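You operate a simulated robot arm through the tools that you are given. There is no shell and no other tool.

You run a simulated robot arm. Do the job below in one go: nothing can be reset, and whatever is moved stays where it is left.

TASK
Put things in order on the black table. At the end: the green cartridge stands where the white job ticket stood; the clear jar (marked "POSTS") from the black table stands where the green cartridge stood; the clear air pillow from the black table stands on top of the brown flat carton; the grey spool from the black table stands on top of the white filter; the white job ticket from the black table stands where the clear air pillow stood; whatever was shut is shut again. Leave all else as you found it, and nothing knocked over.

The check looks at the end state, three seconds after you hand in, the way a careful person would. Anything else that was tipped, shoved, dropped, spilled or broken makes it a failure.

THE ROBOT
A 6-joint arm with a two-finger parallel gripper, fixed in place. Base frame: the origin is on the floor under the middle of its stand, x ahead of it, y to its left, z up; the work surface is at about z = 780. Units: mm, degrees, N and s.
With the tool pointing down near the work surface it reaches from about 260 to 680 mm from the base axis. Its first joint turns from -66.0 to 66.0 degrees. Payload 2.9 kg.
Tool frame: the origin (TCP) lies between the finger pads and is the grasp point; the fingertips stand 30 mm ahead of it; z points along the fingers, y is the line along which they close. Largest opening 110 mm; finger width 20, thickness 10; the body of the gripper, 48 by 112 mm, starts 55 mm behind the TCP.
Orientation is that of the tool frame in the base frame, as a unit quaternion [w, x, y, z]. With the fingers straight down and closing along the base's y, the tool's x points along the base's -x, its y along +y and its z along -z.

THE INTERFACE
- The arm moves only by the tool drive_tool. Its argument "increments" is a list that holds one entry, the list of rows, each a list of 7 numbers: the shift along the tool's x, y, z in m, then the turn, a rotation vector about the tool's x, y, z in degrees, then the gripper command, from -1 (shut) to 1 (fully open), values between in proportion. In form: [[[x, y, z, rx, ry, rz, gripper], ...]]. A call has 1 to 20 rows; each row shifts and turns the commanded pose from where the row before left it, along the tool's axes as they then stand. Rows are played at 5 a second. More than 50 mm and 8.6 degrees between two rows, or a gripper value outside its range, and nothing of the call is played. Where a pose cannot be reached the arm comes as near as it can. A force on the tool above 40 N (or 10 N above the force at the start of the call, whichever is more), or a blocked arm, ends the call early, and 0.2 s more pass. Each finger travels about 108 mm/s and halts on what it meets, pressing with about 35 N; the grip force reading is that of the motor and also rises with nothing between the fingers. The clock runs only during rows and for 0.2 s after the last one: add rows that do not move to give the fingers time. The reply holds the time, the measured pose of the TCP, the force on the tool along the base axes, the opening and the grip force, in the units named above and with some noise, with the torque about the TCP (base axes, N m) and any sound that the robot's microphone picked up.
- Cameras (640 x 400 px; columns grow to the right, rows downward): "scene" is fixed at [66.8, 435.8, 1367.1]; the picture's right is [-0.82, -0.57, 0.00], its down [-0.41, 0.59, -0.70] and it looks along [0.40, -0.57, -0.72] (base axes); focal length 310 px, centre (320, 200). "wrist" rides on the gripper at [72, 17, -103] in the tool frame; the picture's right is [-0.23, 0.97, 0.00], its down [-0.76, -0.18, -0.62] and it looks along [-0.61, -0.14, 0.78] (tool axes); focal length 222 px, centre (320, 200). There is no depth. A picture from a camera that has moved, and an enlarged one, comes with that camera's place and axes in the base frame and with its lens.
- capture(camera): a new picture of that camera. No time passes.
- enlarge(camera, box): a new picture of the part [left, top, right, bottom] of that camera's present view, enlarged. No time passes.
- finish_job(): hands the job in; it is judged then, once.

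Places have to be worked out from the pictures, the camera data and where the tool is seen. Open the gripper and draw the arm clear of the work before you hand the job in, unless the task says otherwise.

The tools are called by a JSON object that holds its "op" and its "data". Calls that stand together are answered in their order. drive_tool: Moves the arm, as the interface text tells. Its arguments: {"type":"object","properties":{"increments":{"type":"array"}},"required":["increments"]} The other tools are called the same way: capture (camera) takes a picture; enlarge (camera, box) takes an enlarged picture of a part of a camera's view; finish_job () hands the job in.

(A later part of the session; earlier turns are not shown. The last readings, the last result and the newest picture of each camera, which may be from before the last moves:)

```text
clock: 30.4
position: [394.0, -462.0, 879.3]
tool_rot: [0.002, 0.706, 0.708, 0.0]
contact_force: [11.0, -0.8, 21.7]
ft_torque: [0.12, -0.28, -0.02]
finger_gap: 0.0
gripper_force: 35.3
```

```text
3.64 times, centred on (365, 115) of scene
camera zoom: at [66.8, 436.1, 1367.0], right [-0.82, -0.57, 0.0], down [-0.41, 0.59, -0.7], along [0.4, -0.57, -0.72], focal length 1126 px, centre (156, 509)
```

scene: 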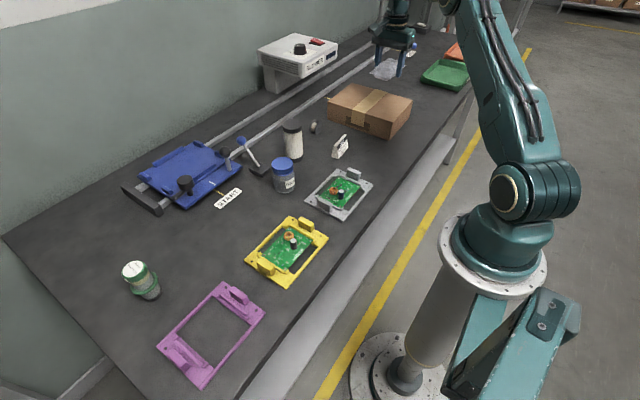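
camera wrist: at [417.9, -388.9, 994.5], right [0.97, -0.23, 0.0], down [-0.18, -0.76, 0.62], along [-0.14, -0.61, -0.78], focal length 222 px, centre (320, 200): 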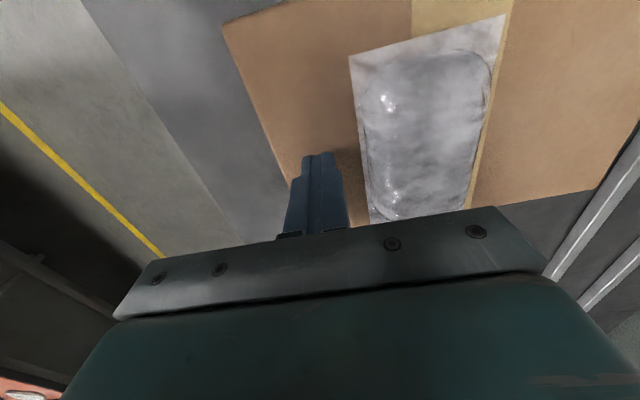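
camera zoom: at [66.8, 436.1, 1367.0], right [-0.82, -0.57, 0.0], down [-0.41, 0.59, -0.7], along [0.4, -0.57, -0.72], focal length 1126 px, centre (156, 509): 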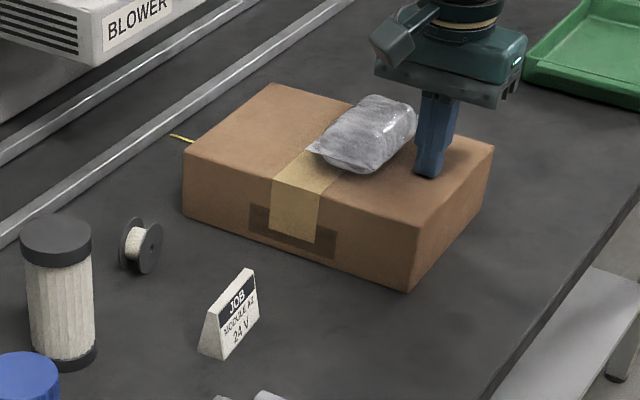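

Carton corners now match the original picture to within about a pixel. I relieve the side load by 1 mm and lift off straight up.

{"op": "drive_tool", "data": {"increments": [[[0, 0.001, 0, 0, 0, 0, -1], [0, 0, -0.001, 0, 0, 0, -1], [0, 0, -0.002, 0, 0, 0, -1], [0, 0, -0.02, 0, 0, 0, -1], [0, 0, -0.04, 0, 0, 0, -1], [0, 0, -0.04, 0, 0, 0, -1], [0, 0, -0.02, 0, 0, 0, -1], [0, 0, 0, 0, 0, 0, -1]]]}}

{"op": "enlarge", "data": {"camera": "scene", "box": [300, 60, 430, 170]}}

{"op": "enlarge", "data": {"camera": "scene", "box": [300, 50, 440, 150]}}

{"op": "capture", "data": {"camera": "wrist"}}

```text
clock: 32.2
position: [391.9, -459.8, 999.8]
tool_rot: [0.0, 0.707, 0.707, 0.0]
contact_force: [-0.1, -0.2, -0.2]
ft_torque: [-0.02, -0.01, -0.01]
finger_gap: 0.0
gripper_force: 34.8
```

```text
3.64 times, centred on (365, 115) of scene
camera zoom: at [66.8, 435.8, 1367.1], right [-0.82, -0.57, 0.0], down [-0.41, 0.59, -0.7], along [0.4, -0.57, -0.72], focal length 1126 px, centre (156, 509)
```

zoom: 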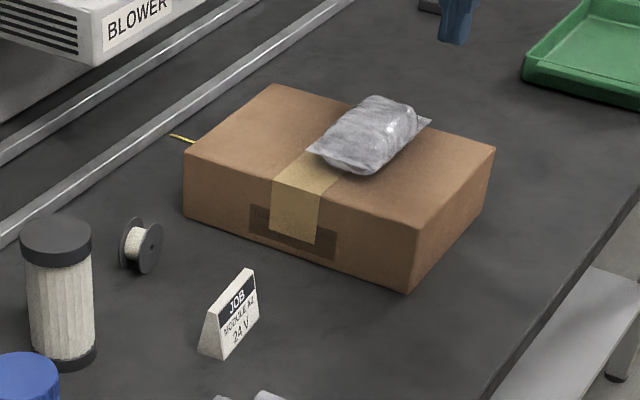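

```text
4.00 times, centred on (370, 100) of scene
camera zoom: at [66.8, 435.8, 1367.1], right [-0.82, -0.57, 0.0], down [-0.41, 0.59, -0.7], along [0.4, -0.57, -0.72], focal length 1238 px, centre (120, 600)
```

zoom: 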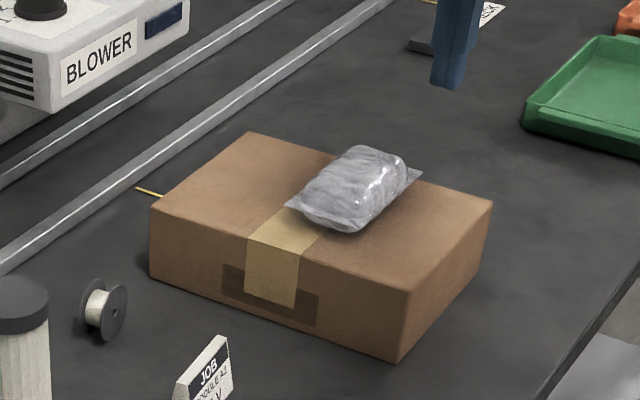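

```text
taken
camera wrist: at [409.2, -385.9, 1104.2], right [0.97, -0.23, 0.0], down [-0.18, -0.76, 0.62], along [-0.14, -0.61, -0.78], focal length 222 px, centre (320, 200)
```

wrist: 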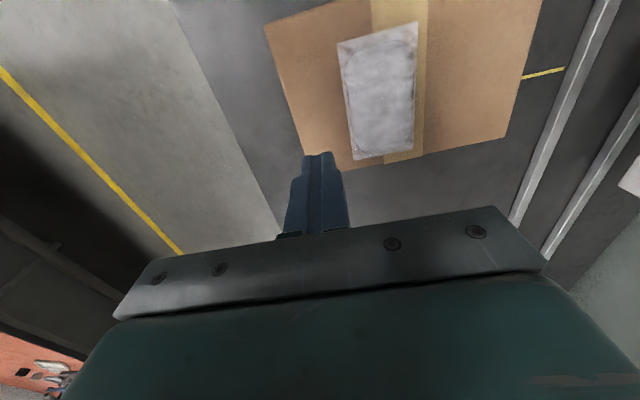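

The carton is back in place with the pillow on it. Next the ticket: I move over it, turn the tool back by 90° (closing along base y) and open the gripper.

{"op": "drive_tool", "data": {"increments": [[[0.04, 0.008, 0, 0, 0, 0, -1], [0.04, 0.008, 0, 0, 0, 0, -1], [0.04, 0.008, 0, 0, 0, 0, -1], [0.04, 0.008, 0, 0, 0, 0, 0], [0.04, 0.008, 0, 0, 0, 0, 0.5], [0.02, 0.008, 0, 0, 0, 0, 1], [0, 0, 0, 0, 0, -8.18, 1], [0, 0, 0, 0, 0, -8.18, 1], [0, 0, 0, 0, 0, -8.18, 1], [0, 0, 0, 0, 0, -8.18, 1], [0, 0, 0, 0, 0, -8.18, 1], [0, 0, 0, 0, 0, -8.18, 1], [0, 0, 0, 0, 0, -8.18, 1], [0, 0, 0, 0, 0, -8.18, 1], [0, 0, 0, 0, 0, -8.18, 1], [0, 0, 0, 0, 0, -8.18, 1], [0, 0, 0, 0, 0, -8.2, 1], [0, 0, 0, 0, 0, 0, 1]]]}}

{"op": "capture", "data": {"camera": "wrist"}}

{"op": "enlarge", "data": {"camera": "wrist", "box": [240, 20, 440, 160]}}

{"op": "enlarge", "data": {"camera": "scene", "box": [310, 120, 370, 170]}}

```text
clock: 36.0
position: [442.8, -240.9, 1000.1]
tool_rot: [0.0, 0.0, 1.0, 0.0]
contact_force: [-0.9, 0.0, 0.6]
ft_torque: [0.0, 0.0, 0.0]
finger_gap: 110.0
gripper_force: 0.1
```

```text
taken
camera wrist: at [369.9, -223.7, 1103.7], right [0.23, 0.97, 0.0], down [0.76, -0.18, 0.62], along [0.61, -0.14, -0.78], focal length 222 px, centre (320, 200)
```

wrist: 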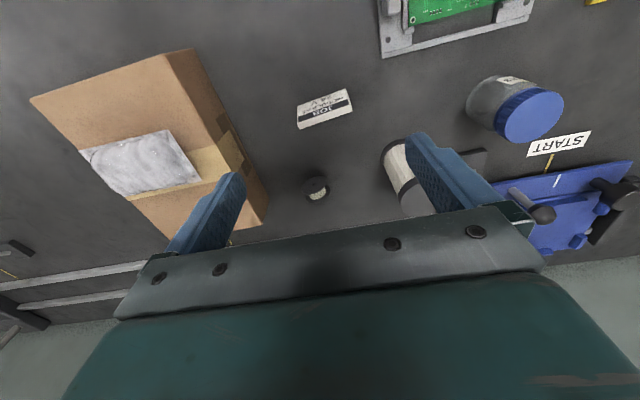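

```text
2.86 times, centred on (340, 90) of wrist
camera zoom: at [369.9, -223.7, 1103.7], right [0.23, 0.97, 0.0], down [0.76, -0.18, 0.62], along [0.61, -0.14, -0.78], focal length 635 px, centre (263, 514)
```

zoom: 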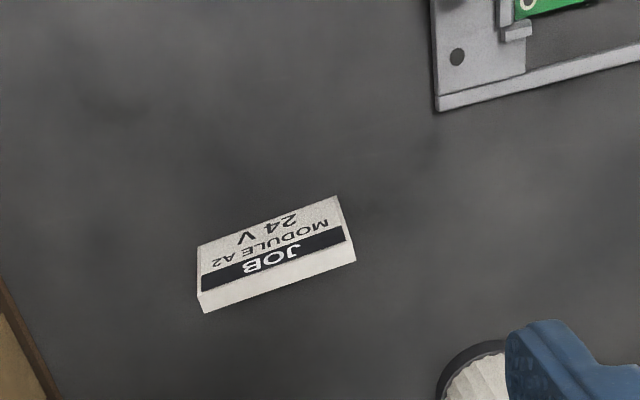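

```text
8.00 times, centred on (340, 145) of scene
camera zoom: at [66.8, 435.8, 1367.1], right [-0.82, -0.57, 0.0], down [-0.41, 0.59, -0.7], along [0.4, -0.57, -0.72], focal length 2477 px, centre (160, 640)
```

zoom: 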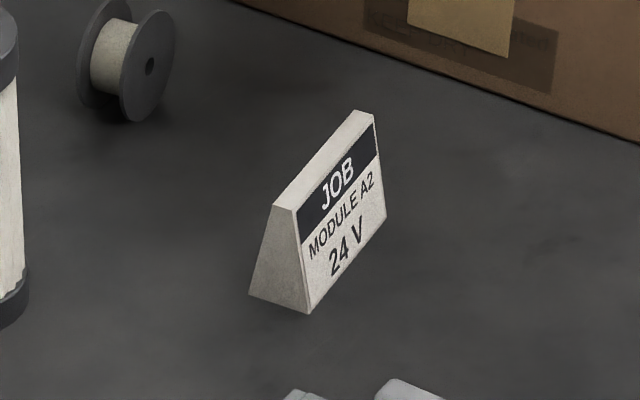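

Ticket: both cameras agree its front bottom edge runs (453,-277)→(445.6,-208), so it is turned about 6°, 69 mm wide, ~25 deep, ~45 tall, centre (461.6,-241). I align the tool by -5.9° about its z, shift and go down to z≈835 for a check.

{"op": "drive_tool", "data": {"increments": [[[0, 0, 0, 0, 0, -5.9, 0.85], [-0.0187, -0.0022, 0.02, 0, 0, 0, 0.85], [0, 0, 0.04, 0, 0, 0, 0.85], [0, 0, 0.04, 0, 0, 0, 0.85], [0, 0, 0.04, 0, 0, 0, 0.85], [0, 0, 0.025, 0, 0, 0, 0.85], [0, 0, 0, 0, 0, 0, 0.85], [0, 0, 0, 0, 0, 0, 0.85]]]}}

{"op": "capture", "data": {"camera": "wrist"}}

{"op": "enlarge", "data": {"camera": "scene", "box": [300, 100, 380, 170]}}

```text
clock: 37.8
position: [460.1, -242.2, 833.6]
tool_rot: [0.0, -0.052, 0.999, 0.0]
contact_force: [-0.7, 0.1, -0.3]
ft_torque: [0.0, 0.0, 0.01]
finger_gap: 101.6
gripper_force: 0.1
```

```text
taken
camera wrist: at [386.7, -230.9, 937.8], right [0.13, 0.99, 0.0], down [0.78, -0.1, 0.62], along [0.62, -0.08, -0.78], focal length 222 px, centre (320, 200)
```

wrist: 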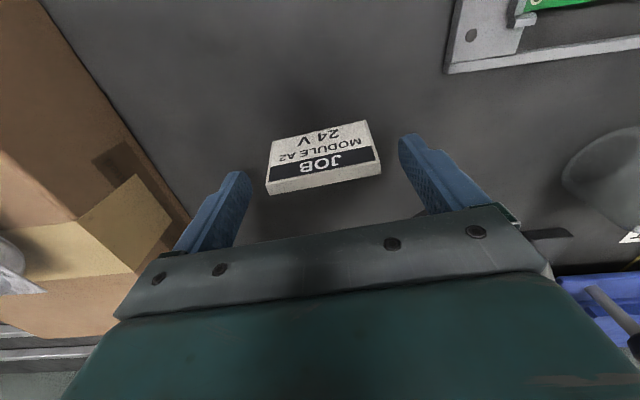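

```text
5.71 times, centred on (340, 135) of scene
camera zoom: at [66.8, 435.8, 1367.1], right [-0.82, -0.57, 0.0], down [-0.41, 0.59, -0.7], along [0.4, -0.57, -0.72], focal length 1769 px, centre (206, 571)
```

zoom: 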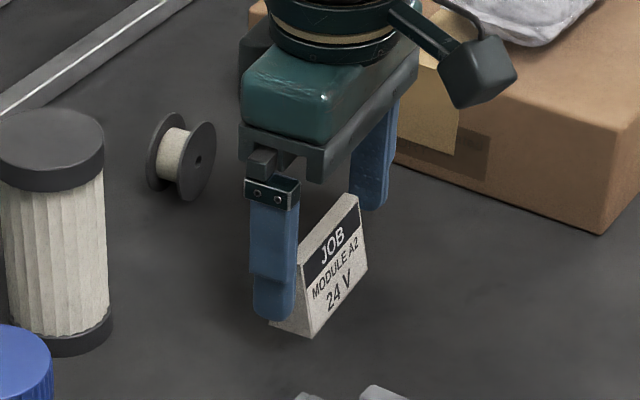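

The ticket sits centred between the fingers. I go down to z≈815 and close on its end faces.

{"op": "drive_tool", "data": {"increments": [[[0, 0.001, 0.01, 0, 0, 0, 0.85], [0, 0, 0.008, 0, 0, 0, 0.85], [0, 0, 0, 0, 0, 0, 0.6], [0, 0, 0, 0, 0, 0, 0.4], [0, 0, 0, 0, 0, 0, 0.3], [0, 0, 0, 0, 0, 0, 0.25], [0, 0, 0, 0, 0, 0, 0.2], [0, 0, 0, 0, 0, 0, 0.2]]]}}

```text
clock: 39.6
position: [460.8, -239.9, 815.7]
tool_rot: [-0.001, -0.05, 0.999, 0.001]
contact_force: [0.5, 0.7, -0.4]
ft_torque: [-0.02, 0.01, 0.01]
finger_gap: 67.9
gripper_force: 34.9
```

Gripped at 68 mm. I lift a little and check, then raise to carrying height.

{"op": "drive_tool", "data": {"increments": [[[0, 0, -0.01, 0, 0, 0, 0.15], [0, 0, -0.02, 0, 0, 0, 0.15], [0, 0, 0, 0, 0, 0, 0.15]]]}}

{"op": "capture", "data": {"camera": "wrist"}}

{"op": "enlarge", "data": {"camera": "scene", "box": [300, 100, 380, 170]}}

```text
clock: 40.4
position: [460.4, -240.2, 847.7]
tool_rot: [0.0, -0.052, 0.999, 0.0]
contact_force: [0.4, -0.2, -0.9]
ft_torque: [-0.01, 0.02, -0.01]
finger_gap: 67.9
gripper_force: 34.7
```

```text
taken
camera wrist: at [385.5, -229.9, 950.0], right [0.13, 0.99, 0.0], down [0.78, -0.1, 0.62], along [0.62, -0.08, -0.78], focal length 222 px, centre (320, 200)
```

wrist: 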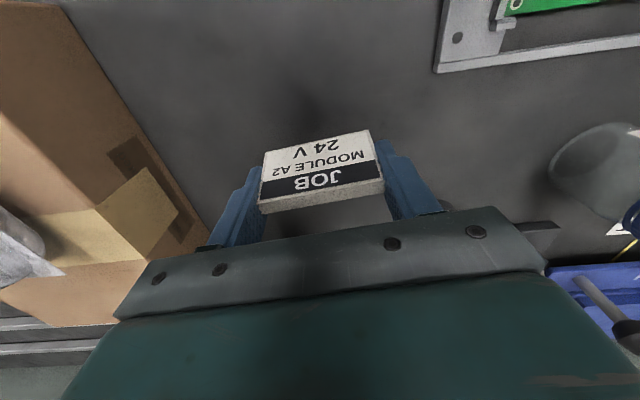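

```text
5.71 times, centred on (340, 135) of scene
camera zoom: at [66.8, 435.8, 1367.1], right [-0.82, -0.57, 0.0], down [-0.41, 0.59, -0.7], along [0.4, -0.57, -0.72], focal length 1769 px, centre (206, 571)
```

zoom: 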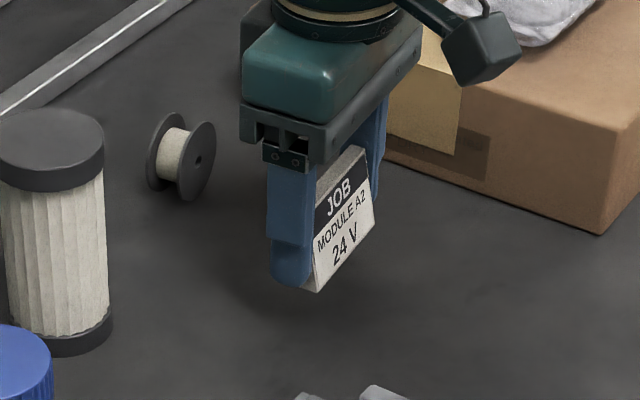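

The ticket is held upright. I raise it to z≈968 and carry it to the pillow's former place at (519.5,117.5).

{"op": "drive_tool", "data": {"increments": [[[0, 0, -0.04, 0, 0, 0, 0.15], [0, 0, -0.04, 0, 0, 0, 0.15], [0, 0, -0.04, 0, 0, 0, 0.15], [-0.00956, 0.03497, 0, 0, 0, 0, 0.15], [-0.00956, 0.03497, 0, 0, 0, 0, 0.15], [-0.00956, 0.03497, 0, 0, 0, 0, 0.15], [-0.00956, 0.03497, 0, 0, 0, 0, 0.15], [-0.00956, 0.03497, 0, 0, 0, 0, 0.15], [-0.00956, 0.03497, 0, 0, 0, 0, 0.15], [-0.00956, 0.03497, 0, 0, 0, 0, 0.15], [-0.00956, 0.03497, 0, 0, 0, 0, 0.15], [-0.00956, 0.03497, 0, 0, 0, 0, 0.15], [-0.00956, 0.03497, 0, 0, 0, 0, 0.15], [0, 0, 0, 0, 0, 0, 0.15], [0, 0, 0, 0, 0, 0, 0.15]]]}}

{"op": "capture", "data": {"camera": "wrist"}}

{"op": "capture", "data": {"camera": "scene"}}

```text
clock: 43.6
position: [517.9, 116.8, 967.2]
tool_rot: [0.0, -0.052, 0.999, 0.0]
contact_force: [0.1, -0.4, 0.3]
ft_torque: [-0.01, 0.02, 0.02]
finger_gap: 68.4
gripper_force: 35.4
```

```text
taken
camera wrist: at [445.6, 126.8, 1071.6], right [0.13, 0.99, 0.0], down [0.78, -0.1, 0.62], along [0.62, -0.08, -0.78], focal length 222 px, centre (320, 200)
```

wrist: 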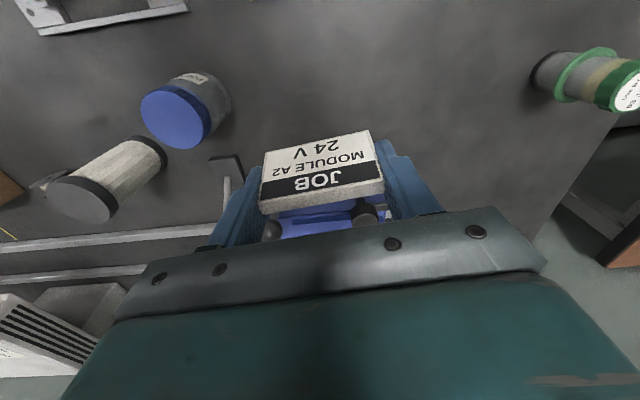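

```text
taken
```

scene: 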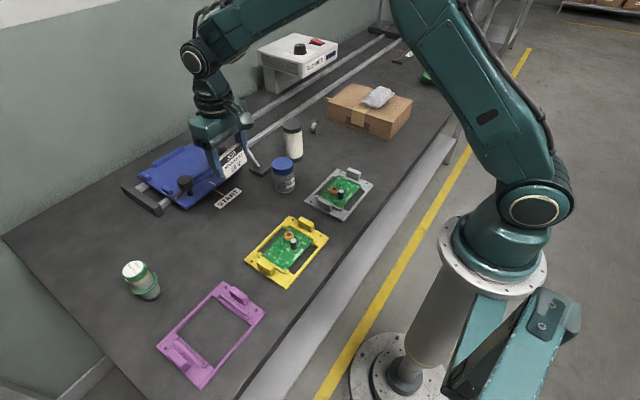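

All clear below. I lower the ticket to just above the table.

{"op": "drive_tool", "data": {"increments": [[[0, 0, 0.04, 0, 0, 0, 0.15], [0, 0, 0.04, 0, 0, 0, 0.15], [0, 0, 0.04, 0, 0, 0, 0.15], [0, 0, 0.02, 0, 0, 0, 0.15], [0, 0, 0.005, 0, 0, 0, 0.15], [0, 0, 0, 0, 0, 0, 0.15]]]}}

{"op": "capture", "data": {"camera": "wrist"}}

{"op": "enlarge", "data": {"camera": "scene", "box": [180, 140, 300, 240]}}

```text
clock: 45.0
position: [521.0, 116.5, 821.9]
tool_rot: [-0.001, -0.051, 0.999, 0.0]
contact_force: [-0.1, 0.1, -0.4]
ft_torque: [0.0, -0.02, -0.01]
finger_gap: 68.2
gripper_force: 35.0
```

```text
taken
camera wrist: at [446.9, 127.0, 926.9], right [0.13, 0.99, 0.0], down [0.78, -0.1, 0.62], along [0.62, -0.08, -0.78], focal length 222 px, centre (320, 200)
```

wrist: 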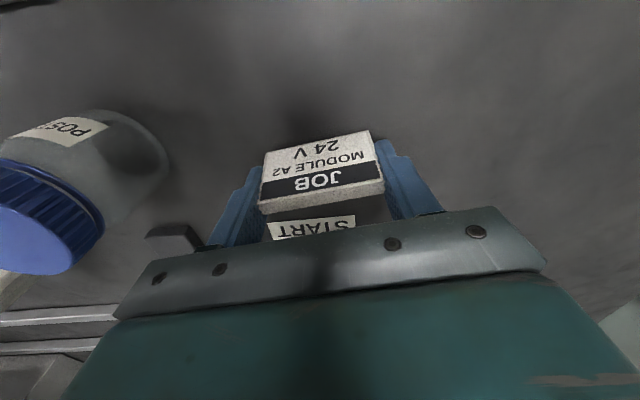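

```text
4.00 times, centred on (240, 190) of scene
camera zoom: at [66.8, 435.8, 1367.1], right [-0.82, -0.57, 0.0], down [-0.41, 0.59, -0.7], along [0.4, -0.57, -0.72], focal length 1238 px, centre (640, 240)
```

zoom: 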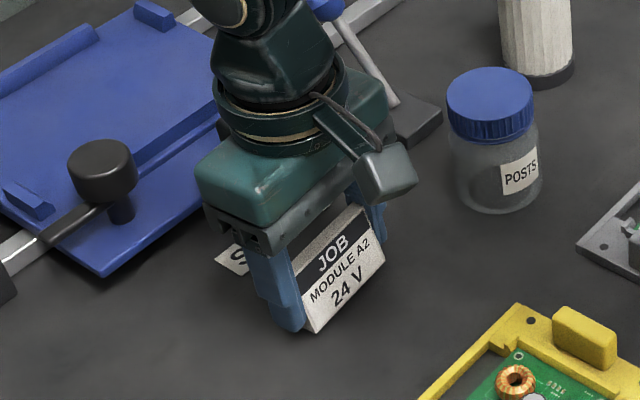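

I lower in small steps watching for the contact force.

{"op": "drive_tool", "data": {"increments": [[[0, 0, 0.002, 0, 0, 0, 0.15], [0, 0, 0.002, 0, 0, 0, 0.15], [0, 0, 0.001, 0, 0, 0, 0.15], [0, 0, 0, 0, 0, 0, 0.15]]]}}

{"op": "drive_tool", "data": {"increments": [[[0, 0, 0.001, 0, 0, 0, 0.15], [0, 0, 0, 0, 0, 0, 0.15]]]}}

```text
clock: 46.0
position: [520.5, 117.1, 817.4]
tool_rot: [0.0, -0.052, 0.999, 0.0]
contact_force: [0.1, -0.5, -0.1]
ft_torque: [-0.02, 0.02, 0.0]
finger_gap: 68.1
gripper_force: 34.7
```

```text
clock: 46.6
position: [519.0, 117.4, 815.9]
tool_rot: [0.0, -0.051, 0.999, 0.0]
contact_force: [0.0, 0.5, 0.4]
ft_torque: [-0.03, 0.03, -0.04]
finger_gap: 68.2
gripper_force: 35.5
```

{"op": "drive_tool", "data": {"increments": [[[0, 0, 0.0005, 0, 0, 0, 0.15], [0, 0, 0, 0, 0, 0, 0.15]]]}}

{"op": "drive_tool", "data": {"increments": [[[0, 0, 0.0005, 0, 0, 0, 0.15], [0, 0, 0, 0, 0, 0, 0.15]]]}}

```text
clock: 47.2
position: [519.6, 116.2, 815.8]
tool_rot: [0.0, -0.051, 0.999, 0.0]
contact_force: [-0.4, -0.4, 0.1]
ft_torque: [0.0, 0.03, 0.0]
finger_gap: 68.1
gripper_force: 35.0
```

```text
clock: 47.8
position: [519.5, 117.4, 816.5]
tool_rot: [0.001, -0.052, 0.999, 0.0]
contact_force: [-0.1, 0.4, 5.1]
ft_torque: [0.03, 0.04, 0.01]
finger_gap: 67.8
gripper_force: 34.9
```

5 N of contact: the ticket stands on the table. I open gradually and check before rising.

{"op": "drive_tool", "data": {"increments": [[[0, 0, 0, 0, 0, 0, 0.27], [0, 0, 0, 0, 0, 0, 0.35], [0, 0, 0, 0, 0, 0, 0.55], [0, 0, 0, 0, 0, 0, 0.75], [0, 0, 0, 0, 0, 0, 0.75]]]}}

{"op": "capture", "data": {"camera": "wrist"}}

```text
clock: 49.0
position: [519.5, 116.8, 814.1]
tool_rot: [0.0, -0.051, 0.999, 0.0]
contact_force: [-0.2, 0.7, 0.5]
ft_torque: [-0.01, 0.01, 0.01]
finger_gap: 96.4
gripper_force: 0.0
```

```text
taken
camera wrist: at [446.4, 127.2, 918.7], right [0.13, 0.99, 0.0], down [0.78, -0.1, 0.62], along [0.62, -0.08, -0.78], focal length 222 px, centre (320, 200)
```

wrist: 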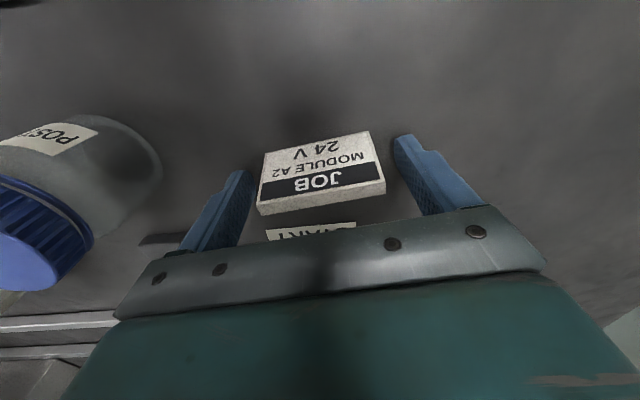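

The ticket stands alone and upright. I rise straight up and move over to the green cartridge to inspect it.

{"op": "drive_tool", "data": {"increments": [[[0, 0, -0.02, 0, 0, 0, 0.75], [0, 0, -0.04, 0, 0, 0, 0.75], [0, 0, -0.045, 0, 0, 0, 0.75], [0, 0, -0.045, 0, 0, 0, 1], [-0.0039, 0.0375, 0, 0, 0, 0, 1], [-0.0039, 0.0375, 0, 0, 0, 0, 1], [-0.0039, 0.0375, 0, 0, 0, 0, 1], [-0.0039, 0.0375, 0, 0, 0, 0, 1], [-0.0039, 0.0375, 0, 0, 0, 0, 1], [-0.0039, 0.0375, 0, 0, 0, 0, 1], [-0.0039, 0.0375, 0, 0, 0, 0, 1], [0, 0, 0, 0, 0, 0, 1]]]}}

{"op": "capture", "data": {"camera": "wrist"}}

{"op": "capture", "data": {"camera": "scene"}}

{"op": "enlarge", "data": {"camera": "wrist", "box": [240, 40, 420, 200]}}

```text
clock: 51.6
position: [519.6, 378.8, 964.6]
tool_rot: [0.0, -0.051, 0.999, 0.0]
contact_force: [0.3, -0.6, -0.7]
ft_torque: [0.0, 0.02, 0.0]
finger_gap: 110.0
gripper_force: 0.1
```

```text
taken
camera wrist: at [446.5, 390.1, 1067.5], right [0.13, 0.99, 0.0], down [0.78, -0.1, 0.62], along [0.62, -0.08, -0.78], focal length 222 px, centre (320, 200)
```

wrist: 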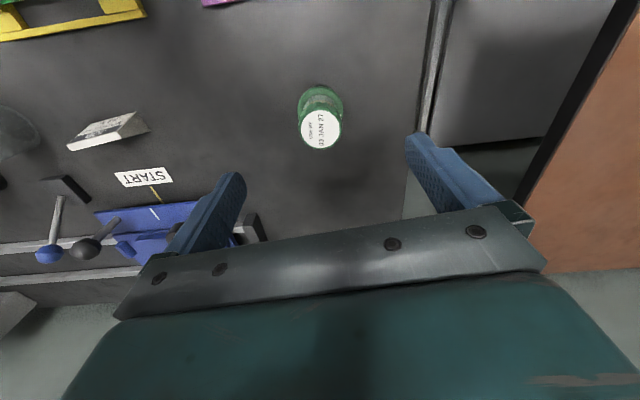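

```text
taken
```

scene: 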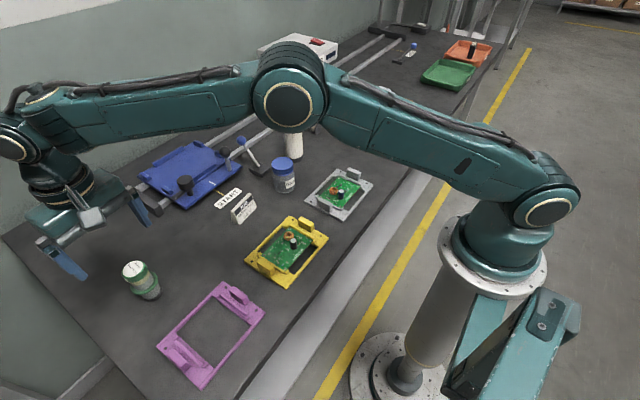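

```text
2.50 times, centred on (330, 120) of wrist
camera zoom: at [446.5, 390.1, 1067.5], right [0.13, 0.99, 0.0], down [0.78, -0.1, 0.62], along [0.62, -0.08, -0.78], focal length 555 px, centre (295, 400)
```

zoom: 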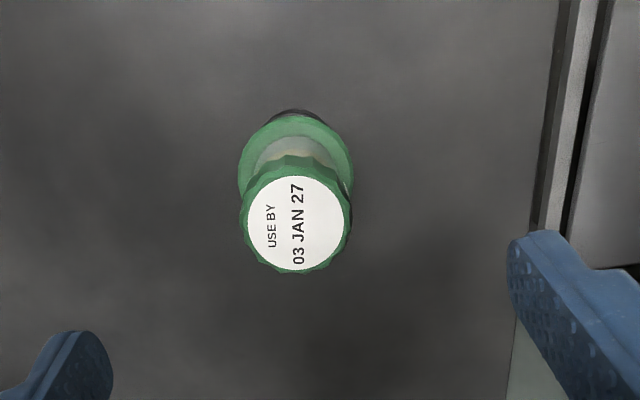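

Cartridge: top z≈875, cap Ø≈40 (z≈857–875), flange Ø≈50 at z≈820, axis at about (520.5,381). I plan to grip the cap with the tips just above the flange; I lower to z≈875 and check centring.

{"op": "drive_tool", "data": {"increments": [[[-0.0012, 0.0019, 0.03, 0, 0, 0, 1], [0, 0, 0.03, 0, 0, 0, 1], [0, 0, 0.03, 0, 0, 0, 1], [0, 0, 0, 0, 0, 0, 0.4], [0, 0, 0, 0, 0, 0, 0.2], [0, 0, 0, 0, 0, 0, 0.2]]]}}

{"op": "capture", "data": {"camera": "wrist"}}

{"op": "enlarge", "data": {"camera": "scene", "box": [80, 220, 200, 320]}}

```text
clock: 53.0
position: [521.2, 383.0, 875.6]
tool_rot: [0.001, -0.052, 0.999, -0.001]
contact_force: [0.3, 0.2, 1.0]
ft_torque: [0.02, -0.03, 0.02]
finger_gap: 65.9
gripper_force: 0.0
```

```text
taken
camera wrist: at [447.8, 394.5, 979.6], right [0.13, 0.99, 0.0], down [0.78, -0.1, 0.62], along [0.62, -0.08, -0.78], focal length 222 px, centre (320, 200)
```

wrist: 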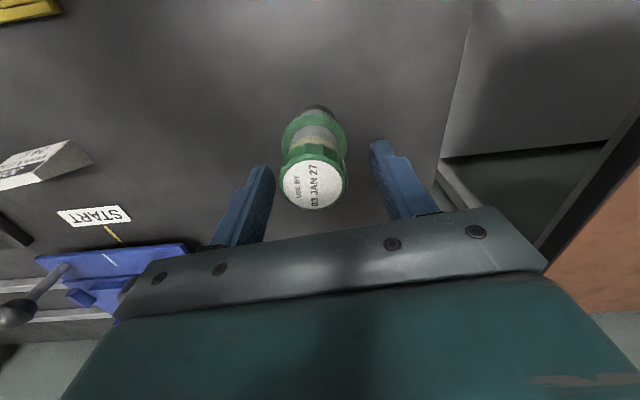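

```text
4.00 times, centred on (140, 270) of scene
camera zoom: at [66.8, 435.8, 1367.1], right [-0.82, -0.57, 0.0], down [-0.41, 0.59, -0.7], along [0.4, -0.57, -0.72], focal length 1238 px, centre (1040, -80)
```

zoom: 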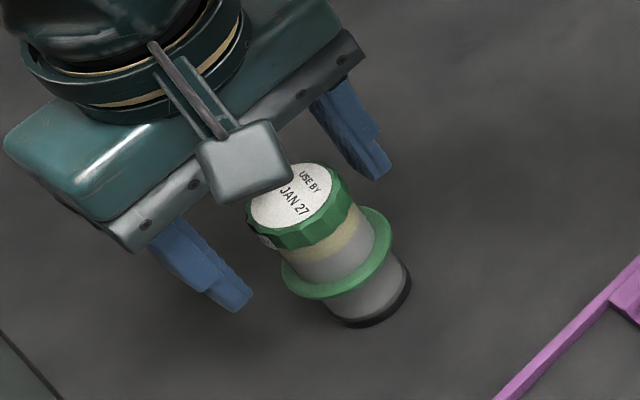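

The cap centre is about 2 mm off the tool axis, fine. I correct, go down to z≈858 and close on the cap.

{"op": "drive_tool", "data": {"increments": [[[0.0016, -0.0008, 0.008, 0, 0, 0, 0.2], [0, 0, 0.009, 0, 0, 0, 0.2], [0, 0, 0, 0, 0, 0, 0], [0, 0, 0, 0, 0, 0, -0.15], [0, 0, 0, 0, 0, 0, -0.25], [0, 0, 0, 0, 0, 0, -0.35], [0, 0, 0, 0, 0, 0, -0.35]]]}}

{"op": "capture", "data": {"camera": "wrist"}}

{"op": "enlarge", "data": {"camera": "scene", "box": [80, 220, 200, 320]}}

```text
clock: 54.6
position: [521.2, 383.2, 860.5]
tool_rot: [-0.001, -0.052, 0.999, 0.0]
contact_force: [0.0, -0.8, 0.6]
ft_torque: [-0.04, 0.01, 0.01]
finger_gap: 36.9
gripper_force: 20.9
```

```text
taken
camera wrist: at [446.7, 393.1, 964.1], right [0.13, 0.99, 0.0], down [0.78, -0.1, 0.62], along [0.62, -0.08, -0.78], focal length 222 px, centre (320, 200)
```

wrist: 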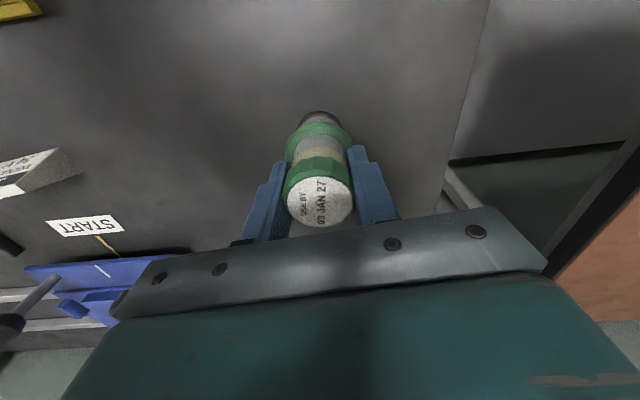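

```text
4.00 times, centred on (140, 270) of scene
camera zoom: at [66.9, 435.8, 1367.1], right [-0.82, -0.57, 0.0], down [-0.41, 0.59, -0.7], along [0.4, -0.57, -0.72], focal length 1238 px, centre (1040, -80)
```

zoom: 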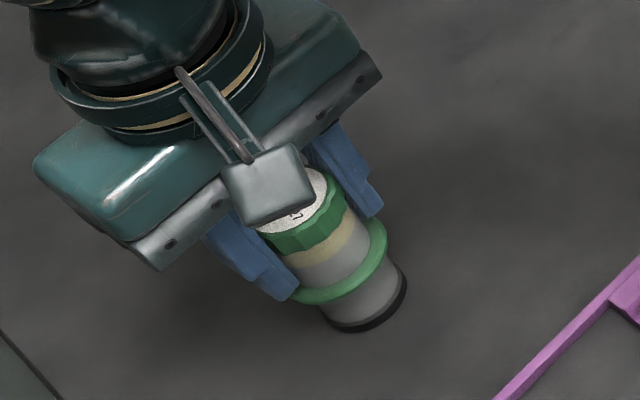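

Gripped at about 37 mm. I tighten and lift slightly to check that the whole cartridge comes along.

{"op": "drive_tool", "data": {"increments": [[[0, 0, 0, 0, 0, 0, -0.5], [0, 0, 0, 0, 0, 0, -0.5], [0, 0, -0.004, 0, 0, 0, -0.5], [0, 0, -0.006, 0, 0, 0, -0.5], [0, 0, 0, 0, 0, 0, -0.5]]]}}

{"op": "capture", "data": {"camera": "wrist"}}

{"op": "enlarge", "data": {"camera": "scene", "box": [80, 220, 200, 320]}}

```text
clock: 55.8
position: [520.7, 382.0, 867.7]
tool_rot: [0.0, -0.052, 0.999, 0.0]
contact_force: [0.1, 0.0, -3.8]
ft_torque: [0.01, -0.01, 0.0]
finger_gap: 36.8
gripper_force: 34.9
```

```text
taken
camera wrist: at [446.3, 392.9, 972.7], right [0.13, 0.99, 0.0], down [0.78, -0.1, 0.62], along [0.62, -0.08, -0.78], focal length 222 px, centre (320, 200)
```

wrist: 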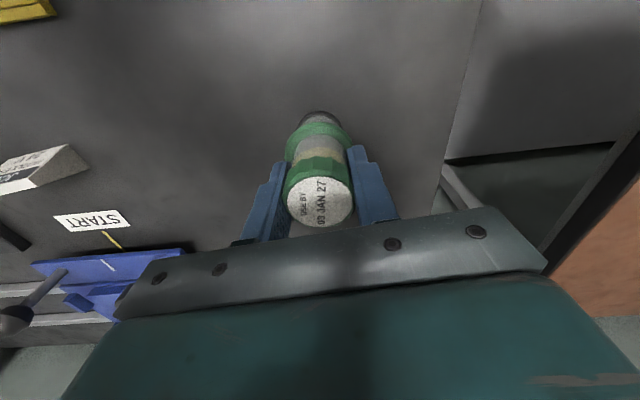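

```text
4.00 times, centred on (140, 270) of scene
camera zoom: at [66.9, 435.8, 1367.1], right [-0.82, -0.57, 0.0], down [-0.41, 0.59, -0.7], along [0.4, -0.57, -0.72], focal length 1238 px, centre (1040, -80)
```

zoom: 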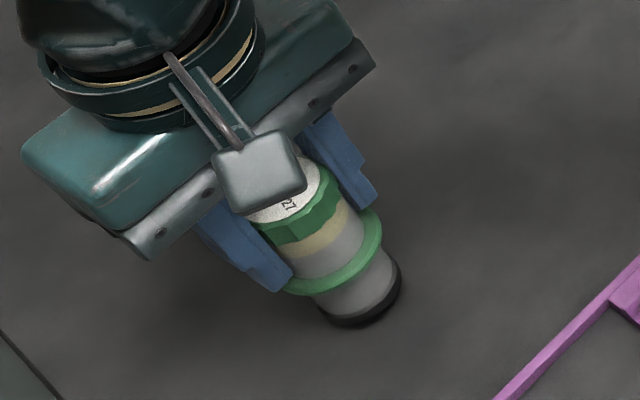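

The whole cartridge comes up (about 3.8 N). I raise it to z≈1010 and carry it to the ticket's old place (460.6,-240.5).

{"op": "drive_tool", "data": {"increments": [[[0, 0, -0.03, 0, 0, 0, -0.5], [0, 0, -0.04, 0, 0, 0, -0.5], [0, 0, -0.04, 0, 0, 0, -0.5], [0, 0, -0.03, 0, 0, 0, -0.5], [0, 0, 0, 0, 0, 0, -0.5]]]}}

{"op": "drive_tool", "data": {"increments": [[[0.004, -0.0192, 0, 0, 0, 0, -0.5], [0.0078, -0.0383, 0, 0, 0, 0, -0.5], [0.0078, -0.0383, 0, 0, 0, 0, -0.5], [0.0078, -0.0383, 0, 0, 0, 0, -0.5], [0.0078, -0.0383, 0, 0, 0, 0, -0.5], [0.0078, -0.0383, 0, 0, 0, 0, -0.5], [0.0078, -0.0383, 0, 0, 0, 0, -0.5], [0.0078, -0.0383, 0, 0, 0, 0, -0.5], [0.0078, -0.0383, 0, 0, 0, 0, -0.5], [0.0078, -0.0383, 0, 0, 0, 0, -0.5], [0.0078, -0.0383, 0, 0, 0, 0, -0.5], [0.0078, -0.0383, 0, 0, 0, 0, -0.5], [0.0078, -0.0383, 0, 0, 0, 0, -0.5], [0.0078, -0.0383, 0, 0, 0, 0, -0.5], [0.0078, -0.0383, 0, 0, 0, 0, -0.5], [0.0078, -0.0383, 0, 0, 0, 0, -0.5], [0.0037, -0.0196, 0, 0, 0, 0, -0.5], [0, 0, 0, 0, 0, 0, -0.5], [0, 0, 0, 0, 0, 0, -0.5]]]}}

{"op": "capture", "data": {"camera": "wrist"}}

{"op": "capture", "data": {"camera": "scene"}}

```text
clock: 57.0
position: [518.9, 381.4, 1009.8]
tool_rot: [0.0, -0.052, 0.999, 0.0]
contact_force: [0.0, -0.6, -2.3]
ft_torque: [-0.03, -0.02, 0.01]
finger_gap: 36.4
gripper_force: 35.2
```

```text
clock: 61.0
position: [457.1, -241.7, 1010.0]
tool_rot: [0.0, -0.052, 0.999, 0.0]
contact_force: [-0.2, 0.2, -3.5]
ft_torque: [0.02, -0.04, -0.02]
finger_gap: 36.3
gripper_force: 35.4
```

```text
taken
camera wrist: at [383.8, -231.2, 1112.8], right [0.13, 0.99, 0.0], down [0.78, -0.1, 0.62], along [0.62, -0.08, -0.78], focal length 222 px, centre (320, 200)
```

wrist: 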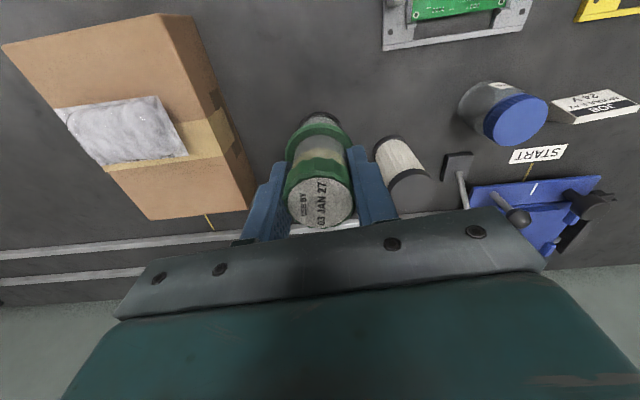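

```text
taken
```

scene: 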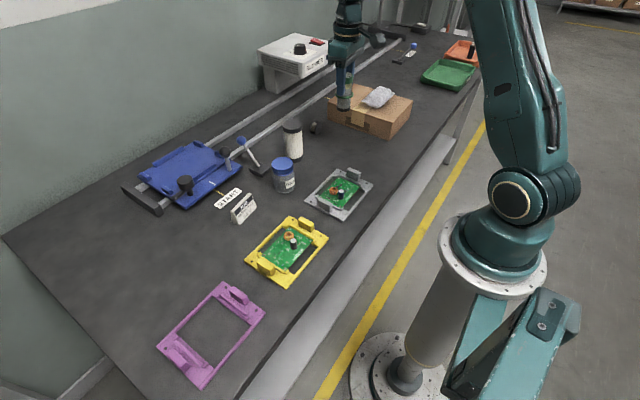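

The ticket stands well at its new place. I shift by about (+4,+1) mm and lower the cartridge to z≈866.

{"op": "drive_tool", "data": {"increments": [[[-0.0043, 0.0006, 0.02, 0, 0, 0, -0.5], [0, 0, 0.04, 0, 0, 0, -0.5], [0, 0, 0.04, 0, 0, 0, -0.5], [0, 0, 0.03, 0, 0, 0, -0.5], [0, 0, 0.014, 0, 0, 0, -0.5], [0, 0, 0, 0, 0, 0, -0.5], [0, 0, 0, 0, 0, 0, -0.5]]]}}

{"op": "enlarge", "data": {"camera": "scene", "box": [290, 90, 390, 180]}}

{"op": "capture", "data": {"camera": "wrist"}}

```text
clock: 62.6
position: [462.0, -239.0, 865.2]
tool_rot: [0.0, -0.051, 0.999, -0.001]
contact_force: [-1.0, -0.3, -2.3]
ft_torque: [0.0, -0.01, -0.02]
finger_gap: 36.4
gripper_force: 34.9
```

```text
4.44 times, centred on (340, 135) of scene
camera zoom: at [66.9, 435.7, 1367.1], right [-0.82, -0.57, 0.0], down [-0.41, 0.59, -0.7], along [0.4, -0.57, -0.72], focal length 1376 px, centre (231, 489)
```

zoom: 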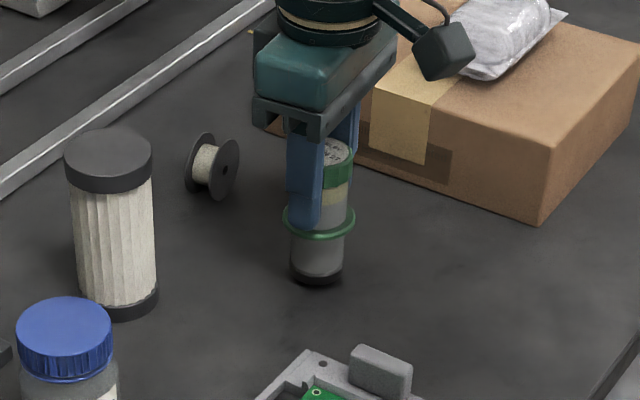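

```text
taken
camera wrist: at [388.4, -228.5, 969.2], right [0.13, 0.99, 0.0], down [0.78, -0.1, 0.62], along [0.62, -0.08, -0.78], focal length 222 px, centre (320, 200)
```

wrist: 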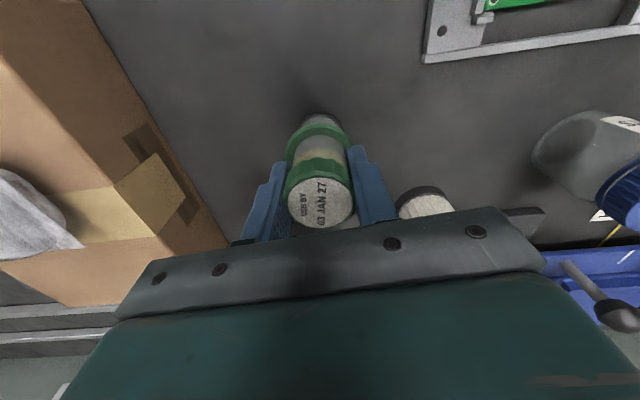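

Upright and just above the table. I lower in fine steps until contact.

{"op": "drive_tool", "data": {"increments": [[[0, 0, 0.002, 0, 0, 0, -0.5], [0, 0, 0.002, 0, 0, 0, -0.5], [0, 0, 0, 0, 0, 0, -0.5]]]}}

{"op": "drive_tool", "data": {"increments": [[[0, 0, 0.001, 0, 0, 0, -0.5], [0, 0, 0, 0, 0, 0, -0.5]]]}}

{"op": "drive_tool", "data": {"increments": [[[0, 0, 0.0008, 0, 0, 0, -0.5], [0, 0, 0, 0, 0, 0, -0.5]]]}}

```text
clock: 63.4
position: [462.3, -238.7, 860.7]
tool_rot: [0.0, -0.051, 0.999, 0.0]
contact_force: [0.5, -0.4, -2.7]
ft_torque: [0.01, -0.03, 0.01]
finger_gap: 36.4
gripper_force: 35.3
```

```text
clock: 64.0
position: [462.6, -238.5, 859.7]
tool_rot: [0.0, -0.051, 0.999, 0.001]
contact_force: [-2.1, 0.7, 7.5]
ft_torque: [0.07, 0.31, 0.06]
finger_gap: 36.1
gripper_force: 34.8
```

```text
clock: 64.6
position: [463.8, -238.4, 859.5]
tool_rot: [0.001, -0.052, 0.999, -0.001]
contact_force: [-6.9, 2.6, 21.9]
ft_torque: [0.22, 0.51, 0.06]
finger_gap: 36.8
gripper_force: 34.7
```

Contact is made (22 N, a bit much). I ease up 1 mm, then open slowly.

{"op": "drive_tool", "data": {"increments": [[[0, 0, -0.001, 0, 0, 0, -0.5], [0, 0, 0, 0, 0, 0, -0.5]]]}}

{"op": "drive_tool", "data": {"increments": [[[0, 0, 0, 0, 0, 0, -0.33], [0, 0, 0, 0, 0, 0, -0.28], [0, 0, 0, 0, 0, 0, -0.2], [0, 0, 0, 0, 0, 0, 0], [0, 0, 0, 0, 0, 0, 0.3], [0, 0, 0, 0, 0, 0, 0.3]]]}}

{"op": "capture", "data": {"camera": "wrist"}}

{"op": "enlarge", "data": {"camera": "scene", "box": [290, 90, 390, 180]}}

```text
clock: 65.2
position: [463.0, -238.9, 859.2]
tool_rot: [0.001, -0.053, 0.999, 0.001]
contact_force: [1.1, 3.3, 13.4]
ft_torque: [0.2, -0.13, 0.02]
finger_gap: 36.7
gripper_force: 35.3
```

```text
clock: 66.6
position: [462.5, -239.5, 860.1]
tool_rot: [0.0, -0.052, 0.999, -0.001]
contact_force: [0.9, -0.3, 0.0]
ft_torque: [-0.02, 0.0, 0.0]
finger_gap: 71.6
gripper_force: 0.1
```

```text
taken
camera wrist: at [389.3, -228.9, 963.8], right [0.13, 0.99, 0.0], down [0.78, -0.1, 0.62], along [0.62, -0.08, -0.78], focal length 222 px, centre (320, 200)
```

wrist: 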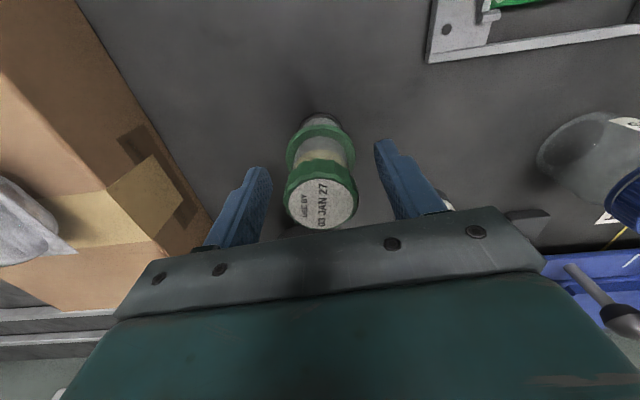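

```text
4.44 times, centred on (340, 135) of scene
camera zoom: at [66.8, 435.8, 1367.1], right [-0.82, -0.57, 0.0], down [-0.41, 0.59, -0.7], along [0.4, -0.57, -0.72], focal length 1376 px, centre (231, 489)
```

zoom: 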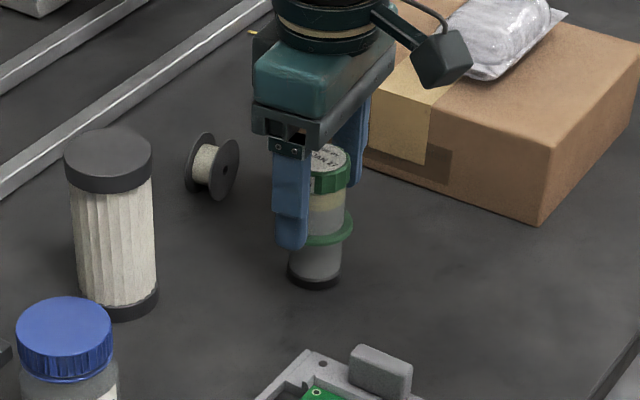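

The cartridge stands at about (463,-238), within a few mm of the ticket's spot. I rise and move over the jar to measure it.

{"op": "drive_tool", "data": {"increments": [[[0, 0, -0.01, 0, 0, 0, 0.5], [0, 0, -0.03, 0, 0, 0, 0.8], [0, 0, -0.04, 0, 0, 0, 1], [0, 0, -0.04, 0, 0, 0, 1], [-0.01075, 0.03465, 0, 0, 0, 0, 1], [-0.01075, 0.03465, 0, 0, 0, 0, 1], [-0.01075, 0.03465, 0, 0, 0, 0, 1], [-0.01075, 0.03465, 0, 0, 0, 0, 1], [-0.01075, 0.03465, 0, 0, 0, 0, 1], [-0.01075, 0.03465, 0, 0, 0, 0, 1], [0, 0, 0, 0, 0, 0, 1], [0, 0, 0, 0, 0, 0, 1]]]}}

{"op": "capture", "data": {"camera": "wrist"}}

{"op": "capture", "data": {"camera": "scene"}}

{"op": "enlarge", "data": {"camera": "wrist", "box": [240, 40, 420, 200]}}

```text
clock: 69.2
position: [507.7, -23.4, 980.4]
tool_rot: [0.0, -0.052, 0.999, 0.0]
contact_force: [0.1, 0.1, 0.6]
ft_torque: [-0.02, 0.03, 0.0]
finger_gap: 110.1
gripper_force: 0.1
```

```text
taken
camera wrist: at [434.7, -12.8, 1083.5], right [0.13, 0.99, 0.0], down [0.78, -0.1, 0.62], along [0.62, -0.08, -0.78], focal length 222 px, centre (320, 200)
```

wrist: 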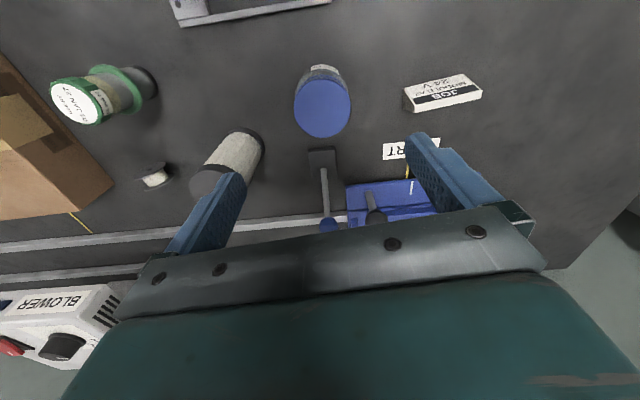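

```text
taken
```

scene: 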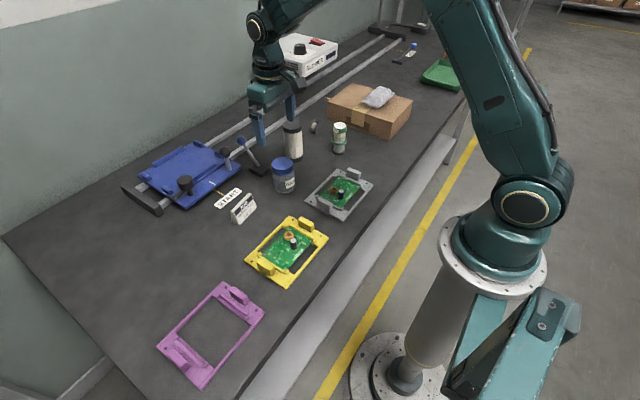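

```text
2.50 times, centred on (330, 120) of wrist
camera zoom: at [434.7, -12.8, 1083.5], right [0.13, 0.99, 0.0], down [0.78, -0.1, 0.62], along [0.62, -0.08, -0.78], focal length 555 px, centre (295, 400)
```

zoom: 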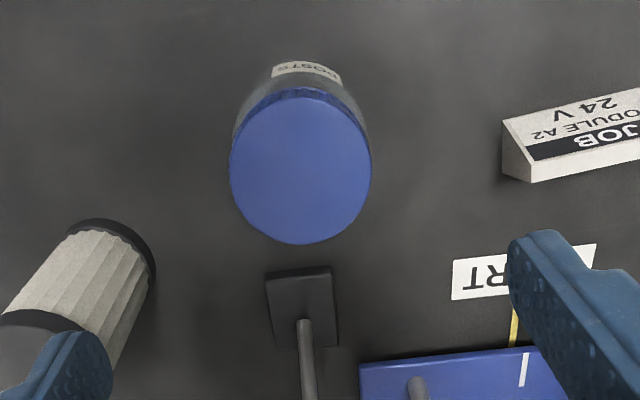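

Jar: lid centre near (499,-19), top z≈859, body Ø≈60, lid Ø≈56. I align and come down to z≈895 to verify centring before going further.

{"op": "drive_tool", "data": {"increments": [[[0.008, 0.0046, 0.02, 0, 0, 0, 0.8], [0, 0, 0.035, 0, 0, 0, 0.8], [0, 0, 0.03, 0, 0, 0, 0.8], [0, 0, 0, 0, 0, 0, 0.8], [0, 0, 0, 0, 0, 0, 0.8]]]}}

{"op": "capture", "data": {"camera": "wrist"}}

{"op": "enlarge", "data": {"camera": "scene", "box": [230, 120, 330, 210]}}

```text
clock: 70.4
position: [497.0, -22.0, 892.2]
tool_rot: [0.001, -0.052, 0.999, 0.0]
contact_force: [0.2, 0.3, 0.4]
ft_torque: [0.02, 0.01, 0.02]
finger_gap: 98.9
gripper_force: 0.1
```

```text
taken
camera wrist: at [423.3, -11.6, 995.3], right [0.13, 0.99, 0.0], down [0.78, -0.1, 0.62], along [0.62, -0.08, -0.78], focal length 222 px, centre (320, 200)
```

wrist: 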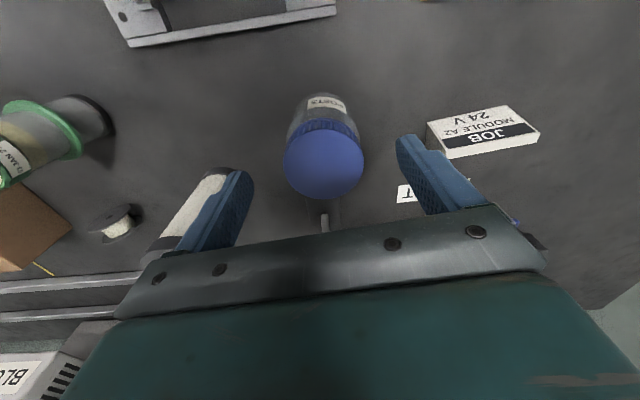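

```text
4.44 times, centred on (280, 165) of scene
camera zoom: at [66.8, 435.8, 1367.1], right [-0.82, -0.57, 0.0], down [-0.41, 0.59, -0.7], along [0.4, -0.57, -0.72], focal length 1376 px, centre (498, 356)
```

zoom: 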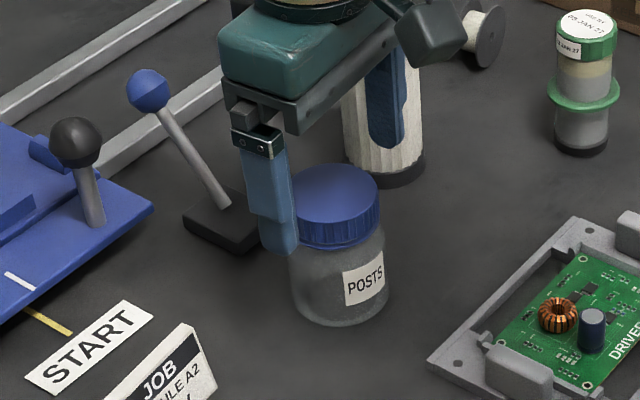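

Jar centre is about (501,-19); I correct by (4,2) mm and go down to z≈818 around the body, then close gradually.

{"op": "drive_tool", "data": {"increments": [[[-0.0042, 0.0016, 0, 0, 0, 0, 0.8], [0, 0, 0.025, 0, 0, 0, 0.8], [0, 0, 0.025, 0, 0, 0, 0.8], [0, 0, 0.018, 0, 0, 0, 0.8], [0, 0, 0.006, 0, 0, 0, 0.8], [0, 0, 0, 0, 0, 0, 0.5], [0, 0, 0, 0, 0, 0, 0.3], [0, 0, 0, 0, 0, 0, 0.2], [0, 0, 0, 0, 0, 0, 0.12], [0, 0, 0, 0, 0, 0, 0.12]]]}}

{"op": "capture", "data": {"camera": "wrist"}}

{"op": "enlarge", "data": {"camera": "scene", "box": [230, 120, 330, 210]}}

```text
clock: 72.6
position: [502.2, -20.3, 820.9]
tool_rot: [-0.001, -0.052, 0.999, 0.0]
contact_force: [0.7, 0.5, 1.1]
ft_torque: [-0.03, -0.05, -0.01]
finger_gap: 61.7
gripper_force: 0.0
```

```text
taken
camera wrist: at [428.3, -9.8, 924.2], right [0.13, 0.99, 0.0], down [0.78, -0.1, 0.62], along [0.62, -0.08, -0.78], focal length 222 px, centre (320, 200)
```

wrist: 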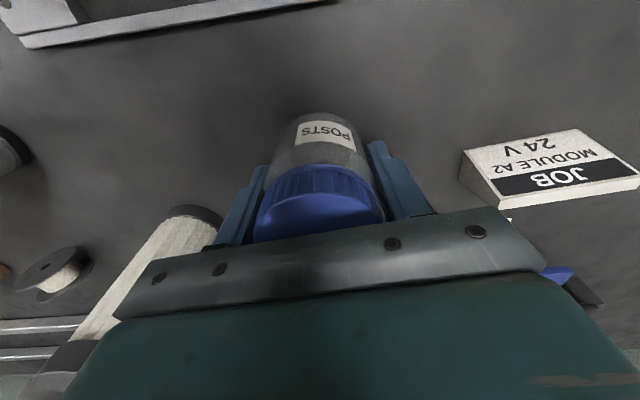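

```text
4.44 times, centred on (280, 165) of scene
camera zoom: at [66.8, 435.8, 1367.1], right [-0.82, -0.57, 0.0], down [-0.41, 0.59, -0.7], along [0.4, -0.57, -0.72], focal length 1376 px, centre (498, 356)
```

zoom: 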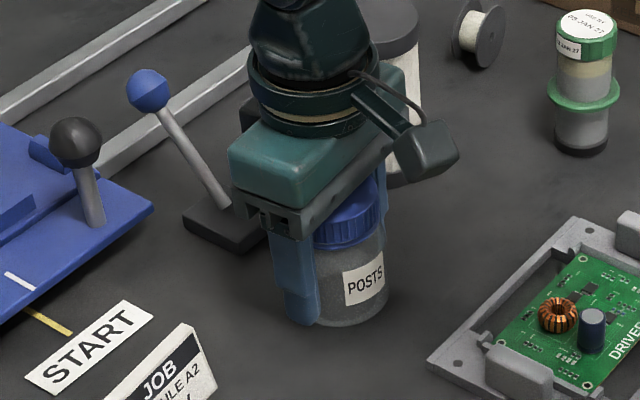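

Gap 62 mm and no contact yet. I close further until the grip builds, then lift slightly.

{"op": "drive_tool", "data": {"increments": [[[0, 0, 0, 0, 0, 0, 0.08], [0, 0, 0, 0, 0, 0, 0.04], [0, 0, 0, 0, 0, 0, 0.0], [0, 0, 0, 0, 0, 0, -0.05], [0, 0, 0, 0, 0, 0, -0.05]]]}}

```text
clock: 73.8
position: [502.1, -20.1, 820.2]
tool_rot: [0.0, -0.051, 0.999, 0.0]
contact_force: [-1.4, 0.3, -0.5]
ft_torque: [-0.05, -0.01, -0.02]
finger_gap: 58.2
gripper_force: 35.0
```

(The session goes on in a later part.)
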